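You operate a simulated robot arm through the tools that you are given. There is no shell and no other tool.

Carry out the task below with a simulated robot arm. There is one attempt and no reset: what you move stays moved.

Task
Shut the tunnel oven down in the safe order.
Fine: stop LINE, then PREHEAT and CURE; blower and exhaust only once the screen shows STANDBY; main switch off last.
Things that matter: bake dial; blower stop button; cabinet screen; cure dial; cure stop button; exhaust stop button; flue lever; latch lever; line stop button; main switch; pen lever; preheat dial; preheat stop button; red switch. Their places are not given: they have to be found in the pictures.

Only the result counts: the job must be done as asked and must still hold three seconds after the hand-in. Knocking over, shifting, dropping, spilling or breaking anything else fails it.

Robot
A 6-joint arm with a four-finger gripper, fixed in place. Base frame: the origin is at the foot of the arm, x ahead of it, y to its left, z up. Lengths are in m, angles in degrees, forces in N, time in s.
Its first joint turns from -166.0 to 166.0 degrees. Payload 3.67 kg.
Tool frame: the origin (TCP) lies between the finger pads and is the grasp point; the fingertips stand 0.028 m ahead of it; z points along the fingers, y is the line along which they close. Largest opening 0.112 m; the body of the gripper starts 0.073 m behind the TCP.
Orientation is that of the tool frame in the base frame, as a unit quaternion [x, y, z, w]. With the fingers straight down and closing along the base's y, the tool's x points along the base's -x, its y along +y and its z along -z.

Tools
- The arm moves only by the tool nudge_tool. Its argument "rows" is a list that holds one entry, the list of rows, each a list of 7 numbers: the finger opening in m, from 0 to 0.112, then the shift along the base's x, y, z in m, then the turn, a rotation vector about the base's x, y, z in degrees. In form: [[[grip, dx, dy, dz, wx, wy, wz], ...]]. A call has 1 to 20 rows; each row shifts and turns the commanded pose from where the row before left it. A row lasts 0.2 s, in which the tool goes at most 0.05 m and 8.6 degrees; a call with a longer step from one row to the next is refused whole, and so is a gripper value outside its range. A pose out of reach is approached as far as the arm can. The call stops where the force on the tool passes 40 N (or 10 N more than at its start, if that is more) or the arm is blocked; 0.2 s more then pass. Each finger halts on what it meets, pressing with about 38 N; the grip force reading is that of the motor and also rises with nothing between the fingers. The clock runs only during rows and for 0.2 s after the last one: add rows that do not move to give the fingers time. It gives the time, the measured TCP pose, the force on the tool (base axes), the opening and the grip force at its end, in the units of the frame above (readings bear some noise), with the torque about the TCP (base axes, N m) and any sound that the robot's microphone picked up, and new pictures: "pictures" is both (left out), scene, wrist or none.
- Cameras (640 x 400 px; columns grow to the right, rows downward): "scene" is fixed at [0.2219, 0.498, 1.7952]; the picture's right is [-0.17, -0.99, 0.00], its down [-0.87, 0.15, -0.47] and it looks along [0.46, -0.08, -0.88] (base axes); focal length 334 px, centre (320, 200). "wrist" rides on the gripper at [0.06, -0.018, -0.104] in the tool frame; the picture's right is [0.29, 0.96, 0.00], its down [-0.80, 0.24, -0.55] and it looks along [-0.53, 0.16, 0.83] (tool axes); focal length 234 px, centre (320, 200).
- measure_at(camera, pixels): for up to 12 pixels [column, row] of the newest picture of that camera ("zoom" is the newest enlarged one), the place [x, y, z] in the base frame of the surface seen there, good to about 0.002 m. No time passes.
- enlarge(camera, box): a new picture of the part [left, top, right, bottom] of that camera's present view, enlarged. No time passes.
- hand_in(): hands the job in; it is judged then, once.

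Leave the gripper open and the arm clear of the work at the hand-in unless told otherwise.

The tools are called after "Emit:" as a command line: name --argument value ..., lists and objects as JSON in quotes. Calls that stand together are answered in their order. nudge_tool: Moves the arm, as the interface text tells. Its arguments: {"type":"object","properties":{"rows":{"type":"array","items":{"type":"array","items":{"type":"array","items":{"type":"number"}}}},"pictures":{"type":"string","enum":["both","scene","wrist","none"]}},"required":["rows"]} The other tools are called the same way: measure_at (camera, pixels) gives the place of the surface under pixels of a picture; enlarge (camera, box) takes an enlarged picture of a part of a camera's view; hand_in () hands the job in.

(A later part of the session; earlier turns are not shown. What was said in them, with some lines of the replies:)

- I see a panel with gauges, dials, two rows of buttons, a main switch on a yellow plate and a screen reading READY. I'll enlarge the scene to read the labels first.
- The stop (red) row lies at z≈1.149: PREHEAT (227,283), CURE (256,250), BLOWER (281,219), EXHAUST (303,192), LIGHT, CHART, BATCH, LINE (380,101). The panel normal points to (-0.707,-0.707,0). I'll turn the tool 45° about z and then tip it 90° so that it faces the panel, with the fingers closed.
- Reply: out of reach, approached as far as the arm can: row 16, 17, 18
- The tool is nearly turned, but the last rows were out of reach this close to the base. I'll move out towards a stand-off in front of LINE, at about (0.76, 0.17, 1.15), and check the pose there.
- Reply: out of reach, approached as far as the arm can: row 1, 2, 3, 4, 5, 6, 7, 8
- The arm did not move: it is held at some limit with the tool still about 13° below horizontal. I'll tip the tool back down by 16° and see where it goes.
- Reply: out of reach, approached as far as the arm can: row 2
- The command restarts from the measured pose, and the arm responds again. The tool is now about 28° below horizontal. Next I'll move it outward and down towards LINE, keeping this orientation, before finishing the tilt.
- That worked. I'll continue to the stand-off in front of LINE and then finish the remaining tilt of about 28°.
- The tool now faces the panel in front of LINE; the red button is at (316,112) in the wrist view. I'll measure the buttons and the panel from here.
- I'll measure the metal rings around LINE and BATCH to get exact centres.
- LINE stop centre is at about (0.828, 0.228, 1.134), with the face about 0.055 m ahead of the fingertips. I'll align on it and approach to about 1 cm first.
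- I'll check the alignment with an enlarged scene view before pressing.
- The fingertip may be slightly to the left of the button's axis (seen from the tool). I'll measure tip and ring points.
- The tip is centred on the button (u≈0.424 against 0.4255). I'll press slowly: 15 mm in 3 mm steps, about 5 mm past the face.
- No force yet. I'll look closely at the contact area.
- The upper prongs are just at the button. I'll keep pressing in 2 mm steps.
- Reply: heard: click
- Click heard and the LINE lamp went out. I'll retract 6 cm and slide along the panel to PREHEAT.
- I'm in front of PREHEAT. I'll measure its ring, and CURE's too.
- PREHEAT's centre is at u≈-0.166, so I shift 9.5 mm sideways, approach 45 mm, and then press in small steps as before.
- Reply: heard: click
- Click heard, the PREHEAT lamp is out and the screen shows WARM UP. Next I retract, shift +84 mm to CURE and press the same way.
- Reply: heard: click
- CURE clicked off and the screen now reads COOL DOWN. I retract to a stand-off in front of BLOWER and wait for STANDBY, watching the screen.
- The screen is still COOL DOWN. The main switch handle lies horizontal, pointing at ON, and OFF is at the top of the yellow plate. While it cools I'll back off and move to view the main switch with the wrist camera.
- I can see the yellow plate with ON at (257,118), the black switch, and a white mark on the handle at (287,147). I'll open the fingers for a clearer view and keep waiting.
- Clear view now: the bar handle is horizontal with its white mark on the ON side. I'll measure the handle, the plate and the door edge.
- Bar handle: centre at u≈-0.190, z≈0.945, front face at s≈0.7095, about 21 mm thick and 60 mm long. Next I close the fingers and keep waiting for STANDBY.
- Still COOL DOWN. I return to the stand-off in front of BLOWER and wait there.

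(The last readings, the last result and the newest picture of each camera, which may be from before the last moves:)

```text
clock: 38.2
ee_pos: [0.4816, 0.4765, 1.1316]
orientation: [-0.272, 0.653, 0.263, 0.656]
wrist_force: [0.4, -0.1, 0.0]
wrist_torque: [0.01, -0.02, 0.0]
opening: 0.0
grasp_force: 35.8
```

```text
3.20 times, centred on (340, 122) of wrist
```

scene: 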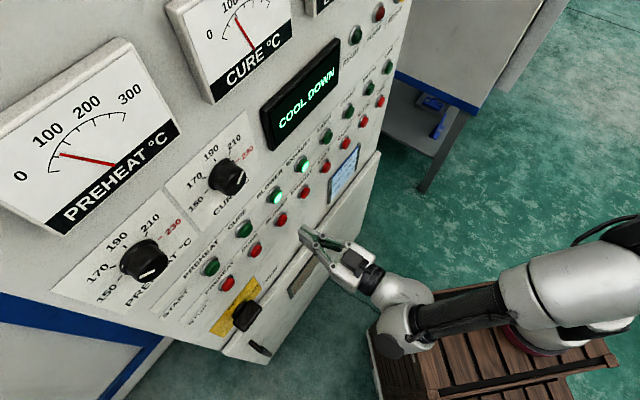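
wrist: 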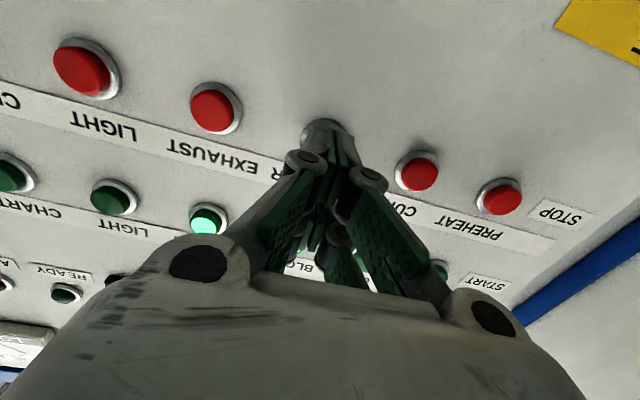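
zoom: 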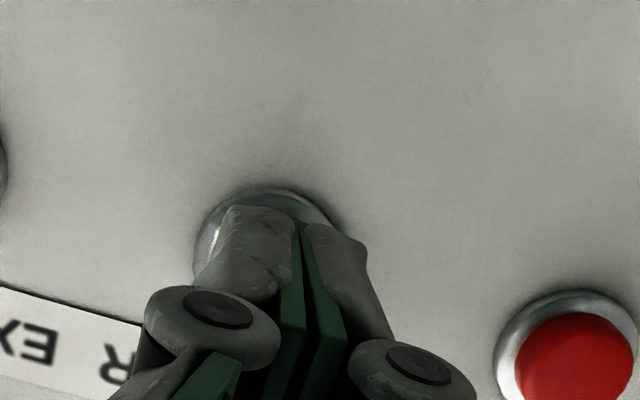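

I'm aligned on BLOWER, but the screen still reads COOL DOWN. I'll wait 4 s.

Emit:
nudge_tool --rows '[[[0.0, 0, 0, 0.002, 0, 0, 0], [0.0, 0, 0, 0, 0, 0, 0], [0.0, 0, 0, 0, 0, 0, 0], [0.0, 0, 0, 0, 0, 0, 0], [0.0, 0, 0, 0, 0, 0, 0], [0.0, 0, 0, 0, 0, 0, 0], [0.0, 0, 0, 0, 0, 0, 0], [0.0, 0, 0, 0, 0, 0, 0], [0.0, 0, 0, 0, 0, 0, 0], [0.0, 0, 0, 0, 0, 0, 0], [0.0, 0, 0, 0, 0, 0, 0], [0.0, 0, 0, 0, 0, 0, 0], [0.0, 0, 0, 0, 0, 0, 0], [0.0, 0, 0, 0, 0, 0, 0], [0.0, 0, 0, 0, 0, 0, 0], [0.0, 0, 0, 0, 0, 0, 0], [0.0, 0, 0, 0, 0, 0, 0], [0.0, 0, 0, 0, 0, 0, 0], [0.0, 0, 0, 0, 0, 0, 0], [0.0, 0, 0, 0, 0, 0, 0]]]' --pictures "scene"

```text
clock: 42.4
ee_pos: [0.4823, 0.4775, 1.1334]
orientation: [-0.273, 0.652, 0.264, 0.656]
wrist_force: [0.5, 0.2, 0.3]
wrist_torque: [0.0, 0.01, 0.01]
opening: 0.0001
grasp_force: 35.6
```

scene: 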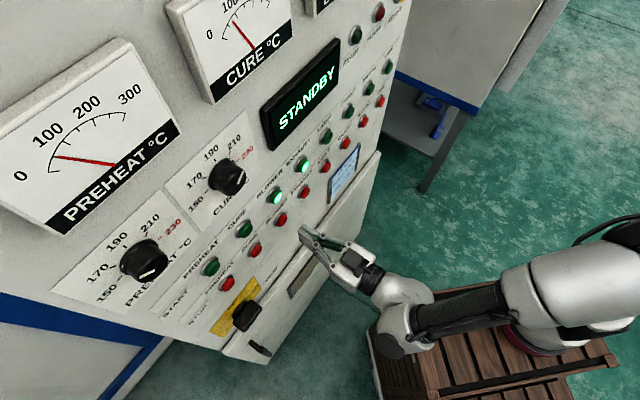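

The screen reads STANDBY. I press BLOWER stop.

Emit:
nudge_tool --rows '[[[0.0, 0.0078, 0.0086, 0, 0, 0, 0], [0.0, 0.0083, 0.0083, 0, 0, 0, 0], [0.0, 0.0083, 0.0083, 0, 0, 0, 0], [0.0, 0.0035, 0.0035, 0, 0, 0, 0], [0.0, 0.003, 0.003, 0, 0, 0, 0], [0.0, 0.0014, 0.0014, 0, 0, 0, 0], [0.0, 0.0014, 0.0014, 0, 0, 0, 0], [0.0, 0.0014, 0.0014, 0, 0, 0, 0], [0.0, 0, 0, 0, 0, 0, 0]]]' --pictures "both"

```text
clock: 44.4
ee_pos: [0.5157, 0.5129, 1.135]
orientation: [-0.274, 0.652, 0.263, 0.656]
wrist_force: [-19.8, -14.3, -5.8]
wrist_torque: [-0.09, 0.07, 0.1]
opening: 0.0061
grasp_force: 35.8
heard: click
```

scene: 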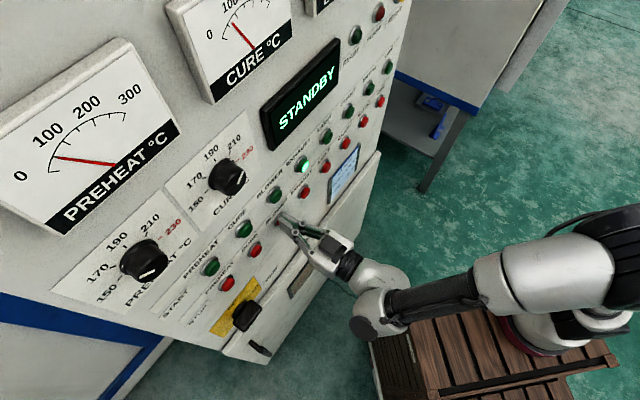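
wrist: 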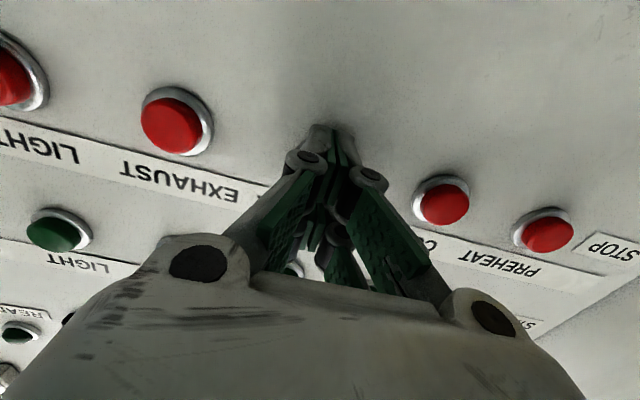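

BLOWER clicked off and the screen still shows STANDBY. I retract, shift +84.5 mm, and press EXHAUST.

Emit:
nudge_tool --rows '[[[0.0, -0.018, -0.018, 0, 0, 0, 0], [0.0, -0.018, -0.018, 0, 0, 0, 0], [0.0, 0.0299, -0.0299, -0.0005, 0, 0, 0], [0.0, 0.0299, -0.0299, 0, 0, 0, 0], [0.0, 0, 0, 0, 0, 0, 0], [0.0, 0.0095, 0.0095, 0, 0, 0, 0], [0.0, 0.0095, 0.0095, 0, 0, 0, 0], [0.0, 0.0064, 0.0064, 0, 0, 0, 0], [0.0, 0.0035, 0.0035, 0, 0, 0, 0], [0.0, 0.003, 0.003, 0, 0, 0, 0], [0.0, 0.0014, 0.0014, 0, 0, 0, 0], [0.0, 0.0014, 0.0014, 0, 0, 0, 0], [0.0, 0.0014, 0.0014, 0, 0, 0, 0], [0.0, 0, 0, 0, 0, 0, 0]]]' --pictures "both"

```text
clock: 47.4
ee_pos: [0.5769, 0.4522, 1.1344]
orientation: [-0.272, 0.652, 0.264, 0.656]
wrist_force: [-14.1, -14.1, 2.9]
wrist_torque: [0.11, -0.01, 0.01]
opening: 0.006
grasp_force: 35.8
heard: click
```

scene: 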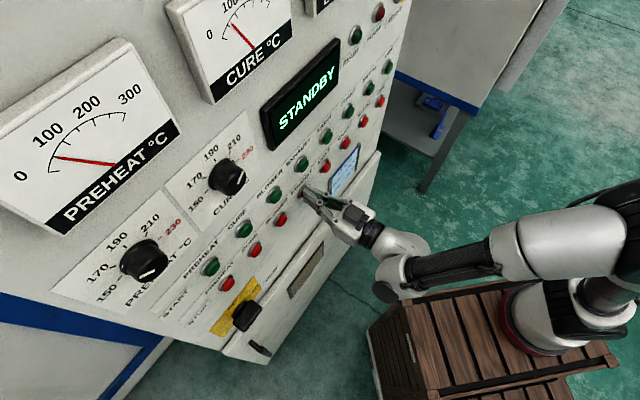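
wrist: 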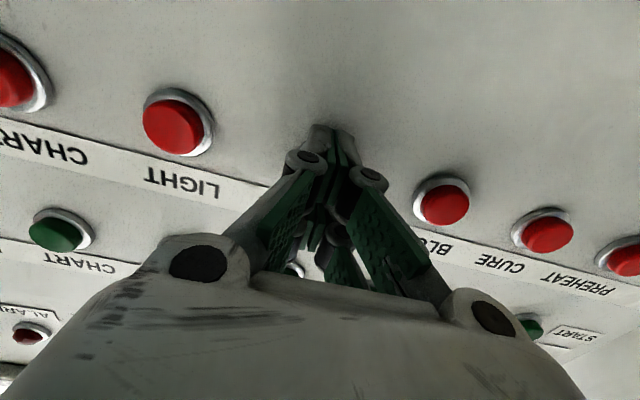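

All five lamps are out and the screen shows STANDBY. I retract and go to a stand-off in front of the main switch.

Emit:
nudge_tool --rows '[[[0.0, -0.0255, -0.0255, 0, 0, 0, 0], [0.0, -0.0255, -0.0255, 0, 0, 0, 0], [0.0, -0.0278, 0.0214, -0.0237, 0, 0, 0], [0.0, -0.0278, 0.0214, -0.0237, 0, 0, 0], [0.0, -0.0278, 0.0214, -0.0237, 0, 0, 0], [0.0, -0.0278, 0.0214, -0.0237, 0, 0, 0], [0.0, -0.0278, 0.0214, -0.0237, 0, 0, 0], [0.0, -0.0278, 0.0214, -0.0237, 0, 0, 0], [0.0, -0.0278, 0.0214, -0.0237, 0, 0, 0], [0.0, -0.0278, 0.0214, -0.0237, 0, 0, 0], [0.06, 0, 0, 0, 0, 0, 0], [0.06, 0, 0, 0, 0, 0, 0]]]' --pictures "none"

```text
clock: 50.0
ee_pos: [0.3017, 0.5711, 0.9439]
orientation: [-0.273, 0.652, 0.264, 0.656]
wrist_force: [-0.8, 0.1, 0.5]
wrist_torque: [0.02, 0.0, 0.02]
opening: 0.0602
grasp_force: 0.1
```

Now I turn the tool +90° about the panel normal, clockwise as seen facing the panel, so the fingers close vertically over the bar.

Emit:
nudge_tool --rows '[[[0.06, 0, 0, 0, 5.785, 5.785, 0], [0.06, 0, 0, 0, 5.785, 5.785, 0], [0.06, 0, 0, 0, 5.785, 5.785, 0], [0.06, 0, 0, 0, 5.785, 5.785, 0], [0.06, 0, 0, 0, 5.785, 5.785, 0], [0.06, 0, 0, 0, 5.785, 5.785, 0], [0.06, 0, 0, 0, 5.785, 5.785, 0], [0.06, 0, 0, 0, 5.785, 5.785, 0], [0.06, 0, 0, 0, 5.785, 5.785, 0], [0.06, 0, 0, 0, 5.785, 5.785, 0], [0.06, 0, 0, 0, 5.785, 5.785, 0], [0.06, 0, 0, 0, 0, 0, 0]]]' --pictures "both"

```text
clock: 52.6
ee_pos: [0.3034, 0.5739, 0.9448]
orientation: [0.268, 0.657, 0.649, 0.274]
wrist_force: [0.9, 0.0, 0.8]
wrist_torque: [-0.01, 0.03, 0.01]
opening: 0.06
grasp_force: 0.0
```

scene: 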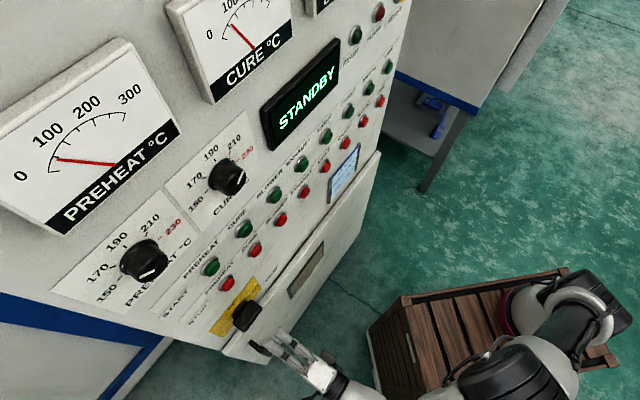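
wrist: 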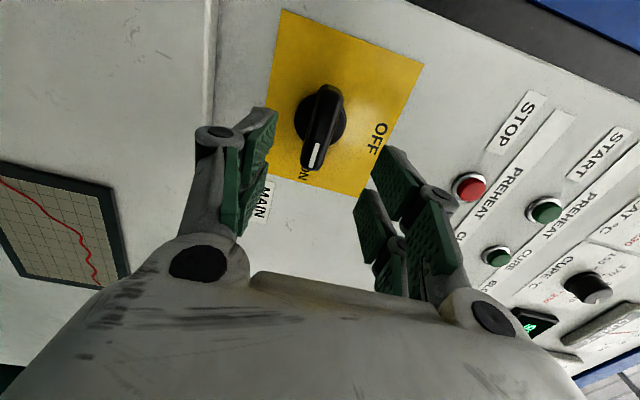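

The orientation is as wanted. I'll measure the handle from this view to confirm its centre.

Emit:
enlarge --camera "wrist" --box '[260, 60, 400, 200]'

Emit:
measure_at --camera "wrist" --pixels '[[316, 155], [322, 98], [312, 130], [330, 130], [308, 165], [320, 130], [340, 95], [300, 120]]'

```text
2.86 times, centred on (330, 130) of wrist
```

zoom: 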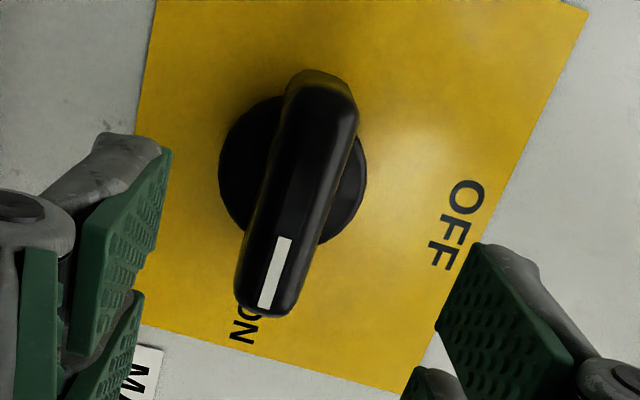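

```text
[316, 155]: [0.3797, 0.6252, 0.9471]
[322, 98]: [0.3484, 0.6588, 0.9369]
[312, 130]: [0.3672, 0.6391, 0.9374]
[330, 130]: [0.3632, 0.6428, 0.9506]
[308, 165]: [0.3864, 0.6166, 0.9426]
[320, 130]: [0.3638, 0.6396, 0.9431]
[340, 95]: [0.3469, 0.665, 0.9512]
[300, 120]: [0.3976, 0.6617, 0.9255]
```

The handle centre is confirmed at z≈0.944, u≈-0.190. I move in 86 mm and close on the bar.

Emit:
nudge_tool --rows '[[[0.06, 0.0155, 0.0149, -0.0005, 0, 0, 0], [0.06, 0.0152, 0.0152, 0, 0, 0, 0], [0.06, 0.0152, 0.0152, 0, 0, 0, 0], [0.06, 0.0152, 0.0152, 0, 0, 0, 0], [0.06, 0, 0, 0, 0, 0, 0]]]' --pictures "both"

```text
clock: 53.8
ee_pos: [0.3643, 0.6367, 0.9433]
orientation: [0.267, 0.657, 0.649, 0.273]
wrist_force: [0.3, 0.2, -1.0]
wrist_torque: [0.02, 0.03, 0.02]
opening: 0.0602
grasp_force: 0.0
```

scene: 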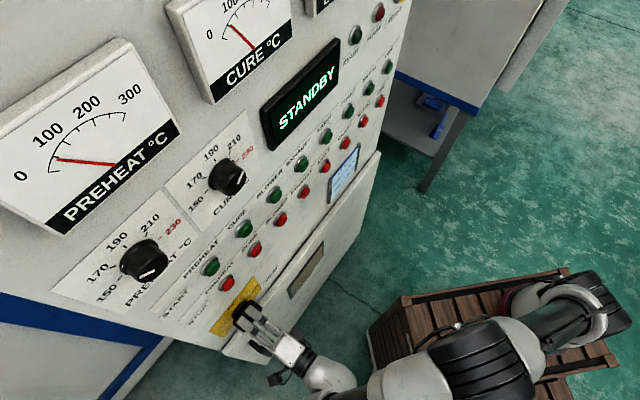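
wrist: 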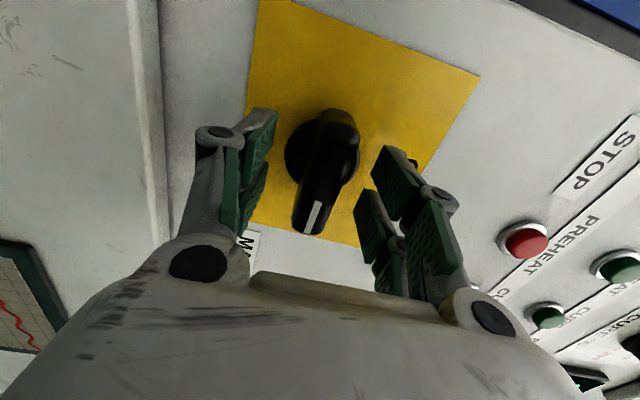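

The bar sits between the fingers. I close on it.

Emit:
nudge_tool --rows '[[[0.03, 0, 0, 0, 0, 0, 0], [0.01, 0, 0, 0, 0, 0, 0], [0.01, 0, 0, 0, 0, 0, 0], [0.01, 0, 0, 0, 0, 0, 0]]]' --pictures "wrist"

```text
clock: 54.8
ee_pos: [0.3649, 0.6376, 0.9454]
orientation: [0.267, 0.656, 0.651, 0.274]
wrist_force: [4.1, 5.8, 21.6]
wrist_torque: [0.37, -0.43, -0.45]
opening: 0.0221
grasp_force: 44.9
```

wrist: 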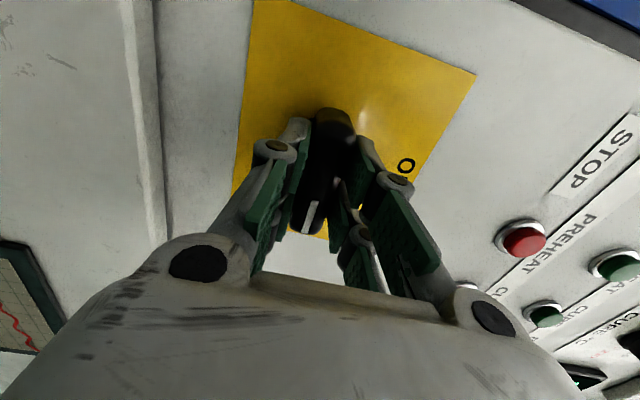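

The bar is held at 22 mm, with an upward pull of about 22 N, so the handle centre is slightly higher. I'll raise 2 mm to relieve it.

Emit:
nudge_tool --rows '[[[0.01, 0, 0, 0.001, 0, 0, 0], [0.01, 0, 0, 0.001, 0, 0, 0]]]' --pictures "none"

```text
clock: 55.4
ee_pos: [0.3645, 0.6362, 0.945]
orientation: [0.267, 0.658, 0.648, 0.274]
wrist_force: [2.3, 13.5, 7.4]
wrist_torque: [0.2, -0.19, -0.29]
opening: 0.022
grasp_force: 45.2
```

The vertical load is relieved. Now I turn counter-clockwise (rotation -n), first about 24°.

Emit:
nudge_tool --rows '[[[0.01, 0, 0, 0, -5.0, -5.0, 0], [0.01, 0, 0, 0, -5.7, -5.7, 0], [0.01, 0, 0, 0, -5.7, -5.7, 0], [0.01, 0, 0, 0, 0, 0, 0]]]' --pictures "both"

```text
clock: 56.4
ee_pos: [0.3643, 0.6371, 0.9447]
orientation: [0.129, 0.698, 0.579, 0.4]
wrist_force: [3.3, 28.2, -12.9]
wrist_torque: [-0.19, 0.31, 0.6]
opening: 0.0223
grasp_force: 44.8
```

scene: 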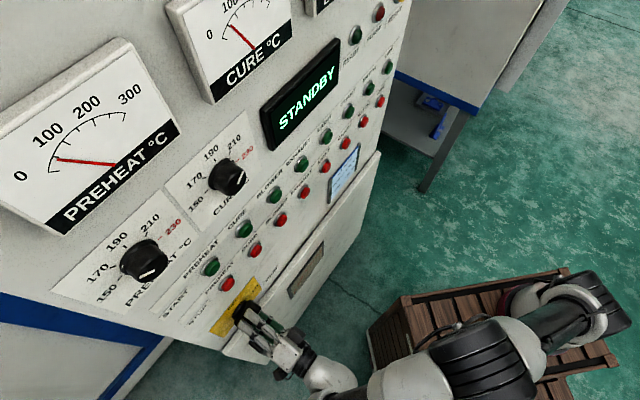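
wrist: 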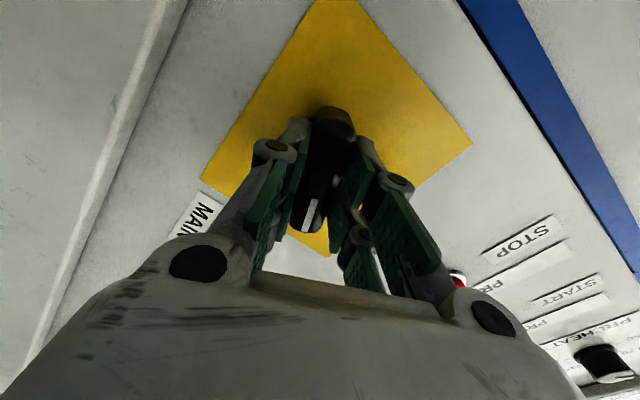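

The handle turned about 24° with the tool, but the side force is now 28 N along +y. I'll shift 3 mm that way to relieve it before turning further.

Emit:
nudge_tool --rows '[[[0.01, 0, 0.0015, -0.0005, 0, 0, 0], [0.01, 0, 0.0015, -0.0005, 0, 0, 0], [0.01, 0, 0, 0, 0, 0, 0]]]' --pictures "none"

```text
clock: 57.2
ee_pos: [0.365, 0.6374, 0.9437]
orientation: [0.131, 0.698, 0.579, 0.4]
wrist_force: [-18.4, -28.2, -12.2]
wrist_torque: [-0.16, 0.29, -0.18]
opening: 0.0223
grasp_force: 45.0
```

The contact is stiff and the force flipped. I'll step back by about half.

Emit:
nudge_tool --rows '[[[0.01, -0.0006, -0.0012, -0.0008, 0, 0, 0], [0.01, 0, 0, 0, 0, 0, 0]]]' --pictures "none"

```text
clock: 57.8
ee_pos: [0.3644, 0.6376, 0.9446]
orientation: [0.131, 0.696, 0.581, 0.4]
wrist_force: [1.1, -9.3, -5.6]
wrist_torque: [-0.15, 0.25, 0.3]
opening: 0.0221
grasp_force: 45.1
```

Forces are low now. I continue turning by about 32° counter-clockwise.

Emit:
nudge_tool --rows '[[[0.01, 0, 0, 0, -5.7, -5.7, 0], [0.01, 0, 0, 0, -5.7, -5.7, 0], [0.01, 0, 0, 0, -5.7, -5.7, 0], [0.01, 0, 0, 0, -5.7, -5.7, 0], [0.01, 0, 0, 0, 0, 0, 0]]]' --pictures "wrist"

```text
clock: 59.0
ee_pos: [0.3649, 0.6362, 0.9438]
orientation: [-0.067, 0.706, 0.444, 0.548]
wrist_force: [12.6, -20.5, -11.7]
wrist_torque: [0.65, -0.6, -1.4]
opening: 0.022
grasp_force: 44.7
```

wrist: 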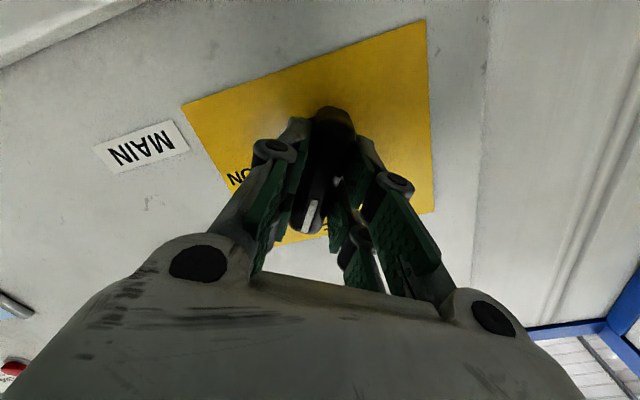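

About 56° turned. A small relief shift, then another 24°.

Emit:
nudge_tool --rows '[[[0.01, 0.0005, -0.0009, -0.0006, 0, 0, 0], [0.01, 0, 0, 0, -5.7, -5.7, 0], [0.01, 0, 0, 0, -5.7, -5.7, 0], [0.01, 0, 0, 0, -5.7, -5.7, 0], [0.01, 0, 0, 0, 0, 0, 0]]]' --pictures "both"

```text
clock: 60.2
ee_pos: [0.3662, 0.6367, 0.9429]
orientation: [-0.214, 0.675, 0.322, 0.629]
wrist_force: [21.6, -11.2, -10.9]
wrist_torque: [-0.23, 0.15, -0.51]
opening: 0.022
grasp_force: 45.1
```

scene: 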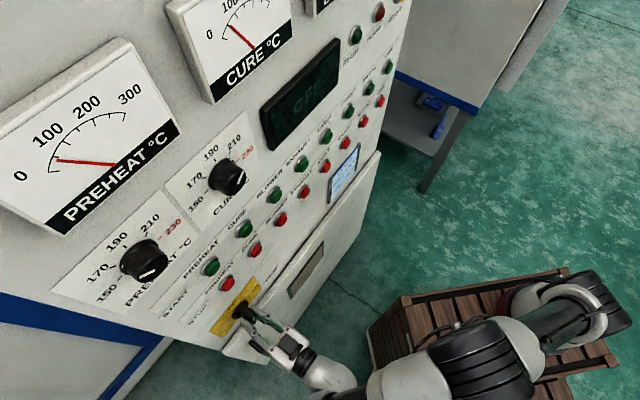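
wrist: 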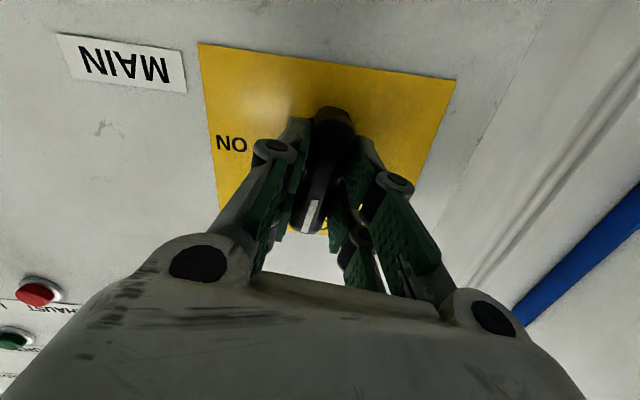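

The screen went dark and reads OFF faintly. I'll finish the last 10° or so to the vertical with a small relief shift.

Emit:
nudge_tool --rows '[[[0.01, 0.0008, -0.0004, -0.0005, 0, 0, 0], [0.01, 0, 0, 0, -3.5, -3.5, 0], [0.01, 0, 0, 0, -3.5, -3.5, 0], [0.01, 0, 0, 0, 0, 0, 0]]]' --pictures "wrist"

```text
clock: 61.2
ee_pos: [0.3661, 0.6354, 0.9437]
orientation: [-0.271, 0.653, 0.267, 0.655]
wrist_force: [16.4, -15.2, -4.2]
wrist_torque: [-0.65, 1.2, -0.56]
opening: 0.022
grasp_force: 44.6
```

wrist: 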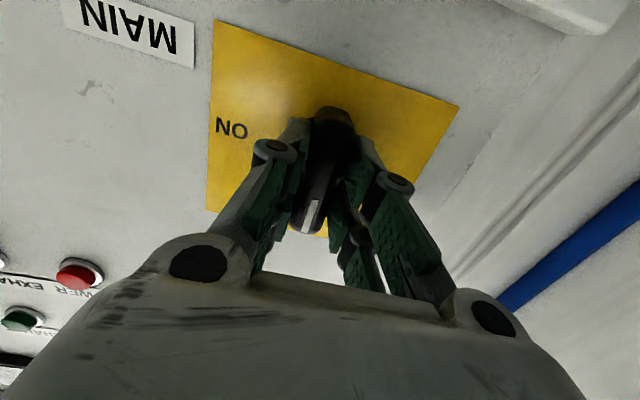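

The handle is now vertical, at OFF. I open the fingers and retract straight back.

Emit:
nudge_tool --rows '[[[0.05, 0, 0, 0, 0, 0, 0], [0.06, 0, 0, 0, 0, 0, 0], [0.06, 0, 0, 0, 0, 0, 0], [0.06, -0.01, -0.01, 0, 0, 0, 0], [0.06, -0.02, -0.02, 0, 0, 0, 0], [0.06, -0.025, -0.025, 0, 0, 0, 0], [0.1, -0.015, -0.015, -0.03, 0, 0, 0], [0.1, 0, 0, 0, 0, 0, 0]]]' --pictures "both"

Emit:
enlarge --camera "scene" --box '[190, 30, 400, 340]'

Emit:
enlarge --camera "wrist" --box '[220, 40, 420, 240]'

```text
clock: 63.0
ee_pos: [0.2936, 0.567, 0.9139]
orientation: [-0.27, 0.654, 0.266, 0.655]
wrist_force: [-0.2, -0.3, -0.3]
wrist_torque: [-0.02, 0.0, 0.01]
opening: 0.1
grasp_force: 0.1
```

scene: 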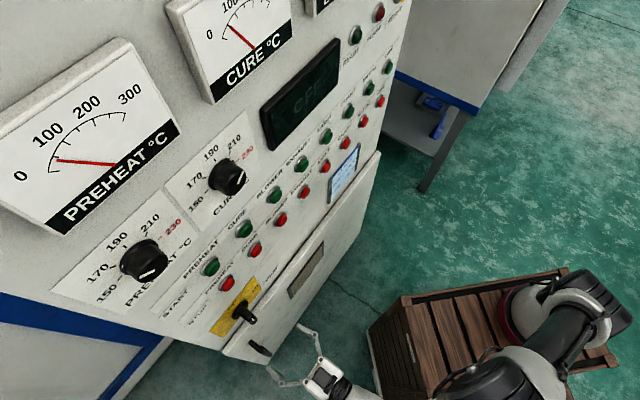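
wrist: 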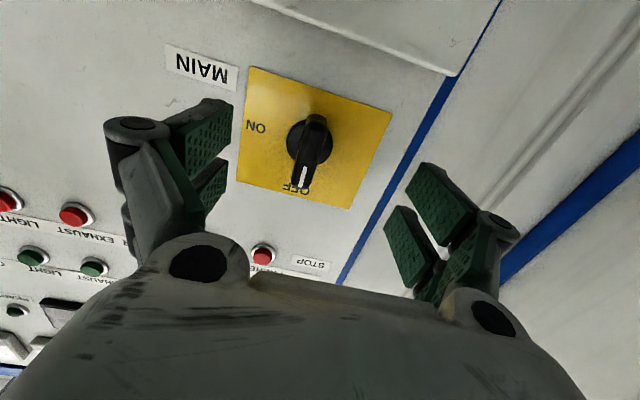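

```text
1.29 times, centred on (295, 185) of scene
```

zoom: 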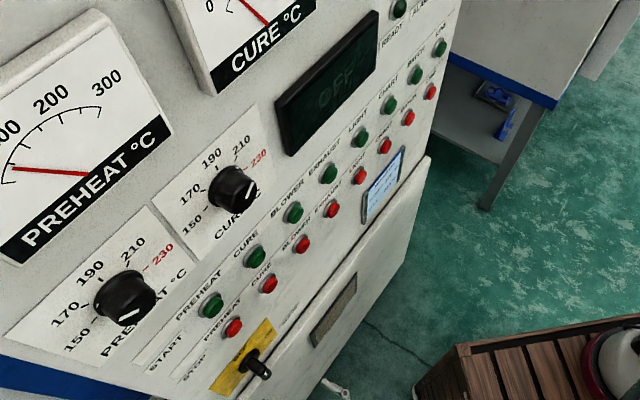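

```text
2.00 times, centred on (320, 140) of wrist
```

zoom: 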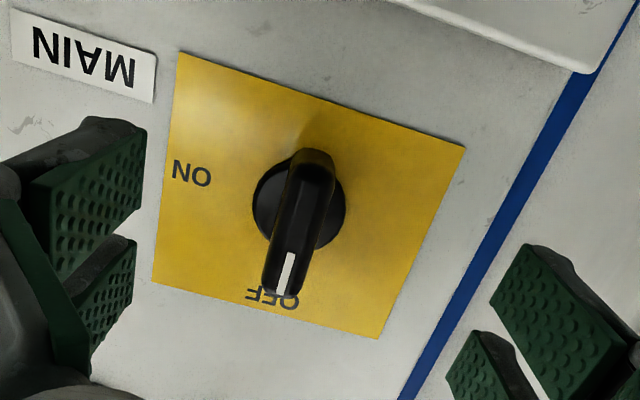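

The handle points at OFF, all the lamps are out, the screen is off, and the open gripper is well clear of the panel. I hand in.

Emit:
hand_in

```text
The job is handed in.
```

The tunnel oven is shut down in the order you asked, and the job is handed in; I haven't seen the verdict.

1. **LINE:** I pressed its stop button first. It clicked and its lamp went out.
2. **PREHEAT, then CURE:** each clicked and its lamp went out. After CURE the screen showed COOL DOWN.
3. **Wait:** I held off for about 20 seconds until the screen showed STANDBY.
4. **BLOWER, then EXHAUST:** both clicked and their lamps went out, with the screen still on STANDBY.
5. **Main switch:** I turned it a quarter turn counter-clockwise, from ON to OFF. The screen went dark and reads OFF faintly.

I touched nothing else, and the pictures showed nothing shifted or knocked over. The gripper was open and clear of the panel at hand-in.
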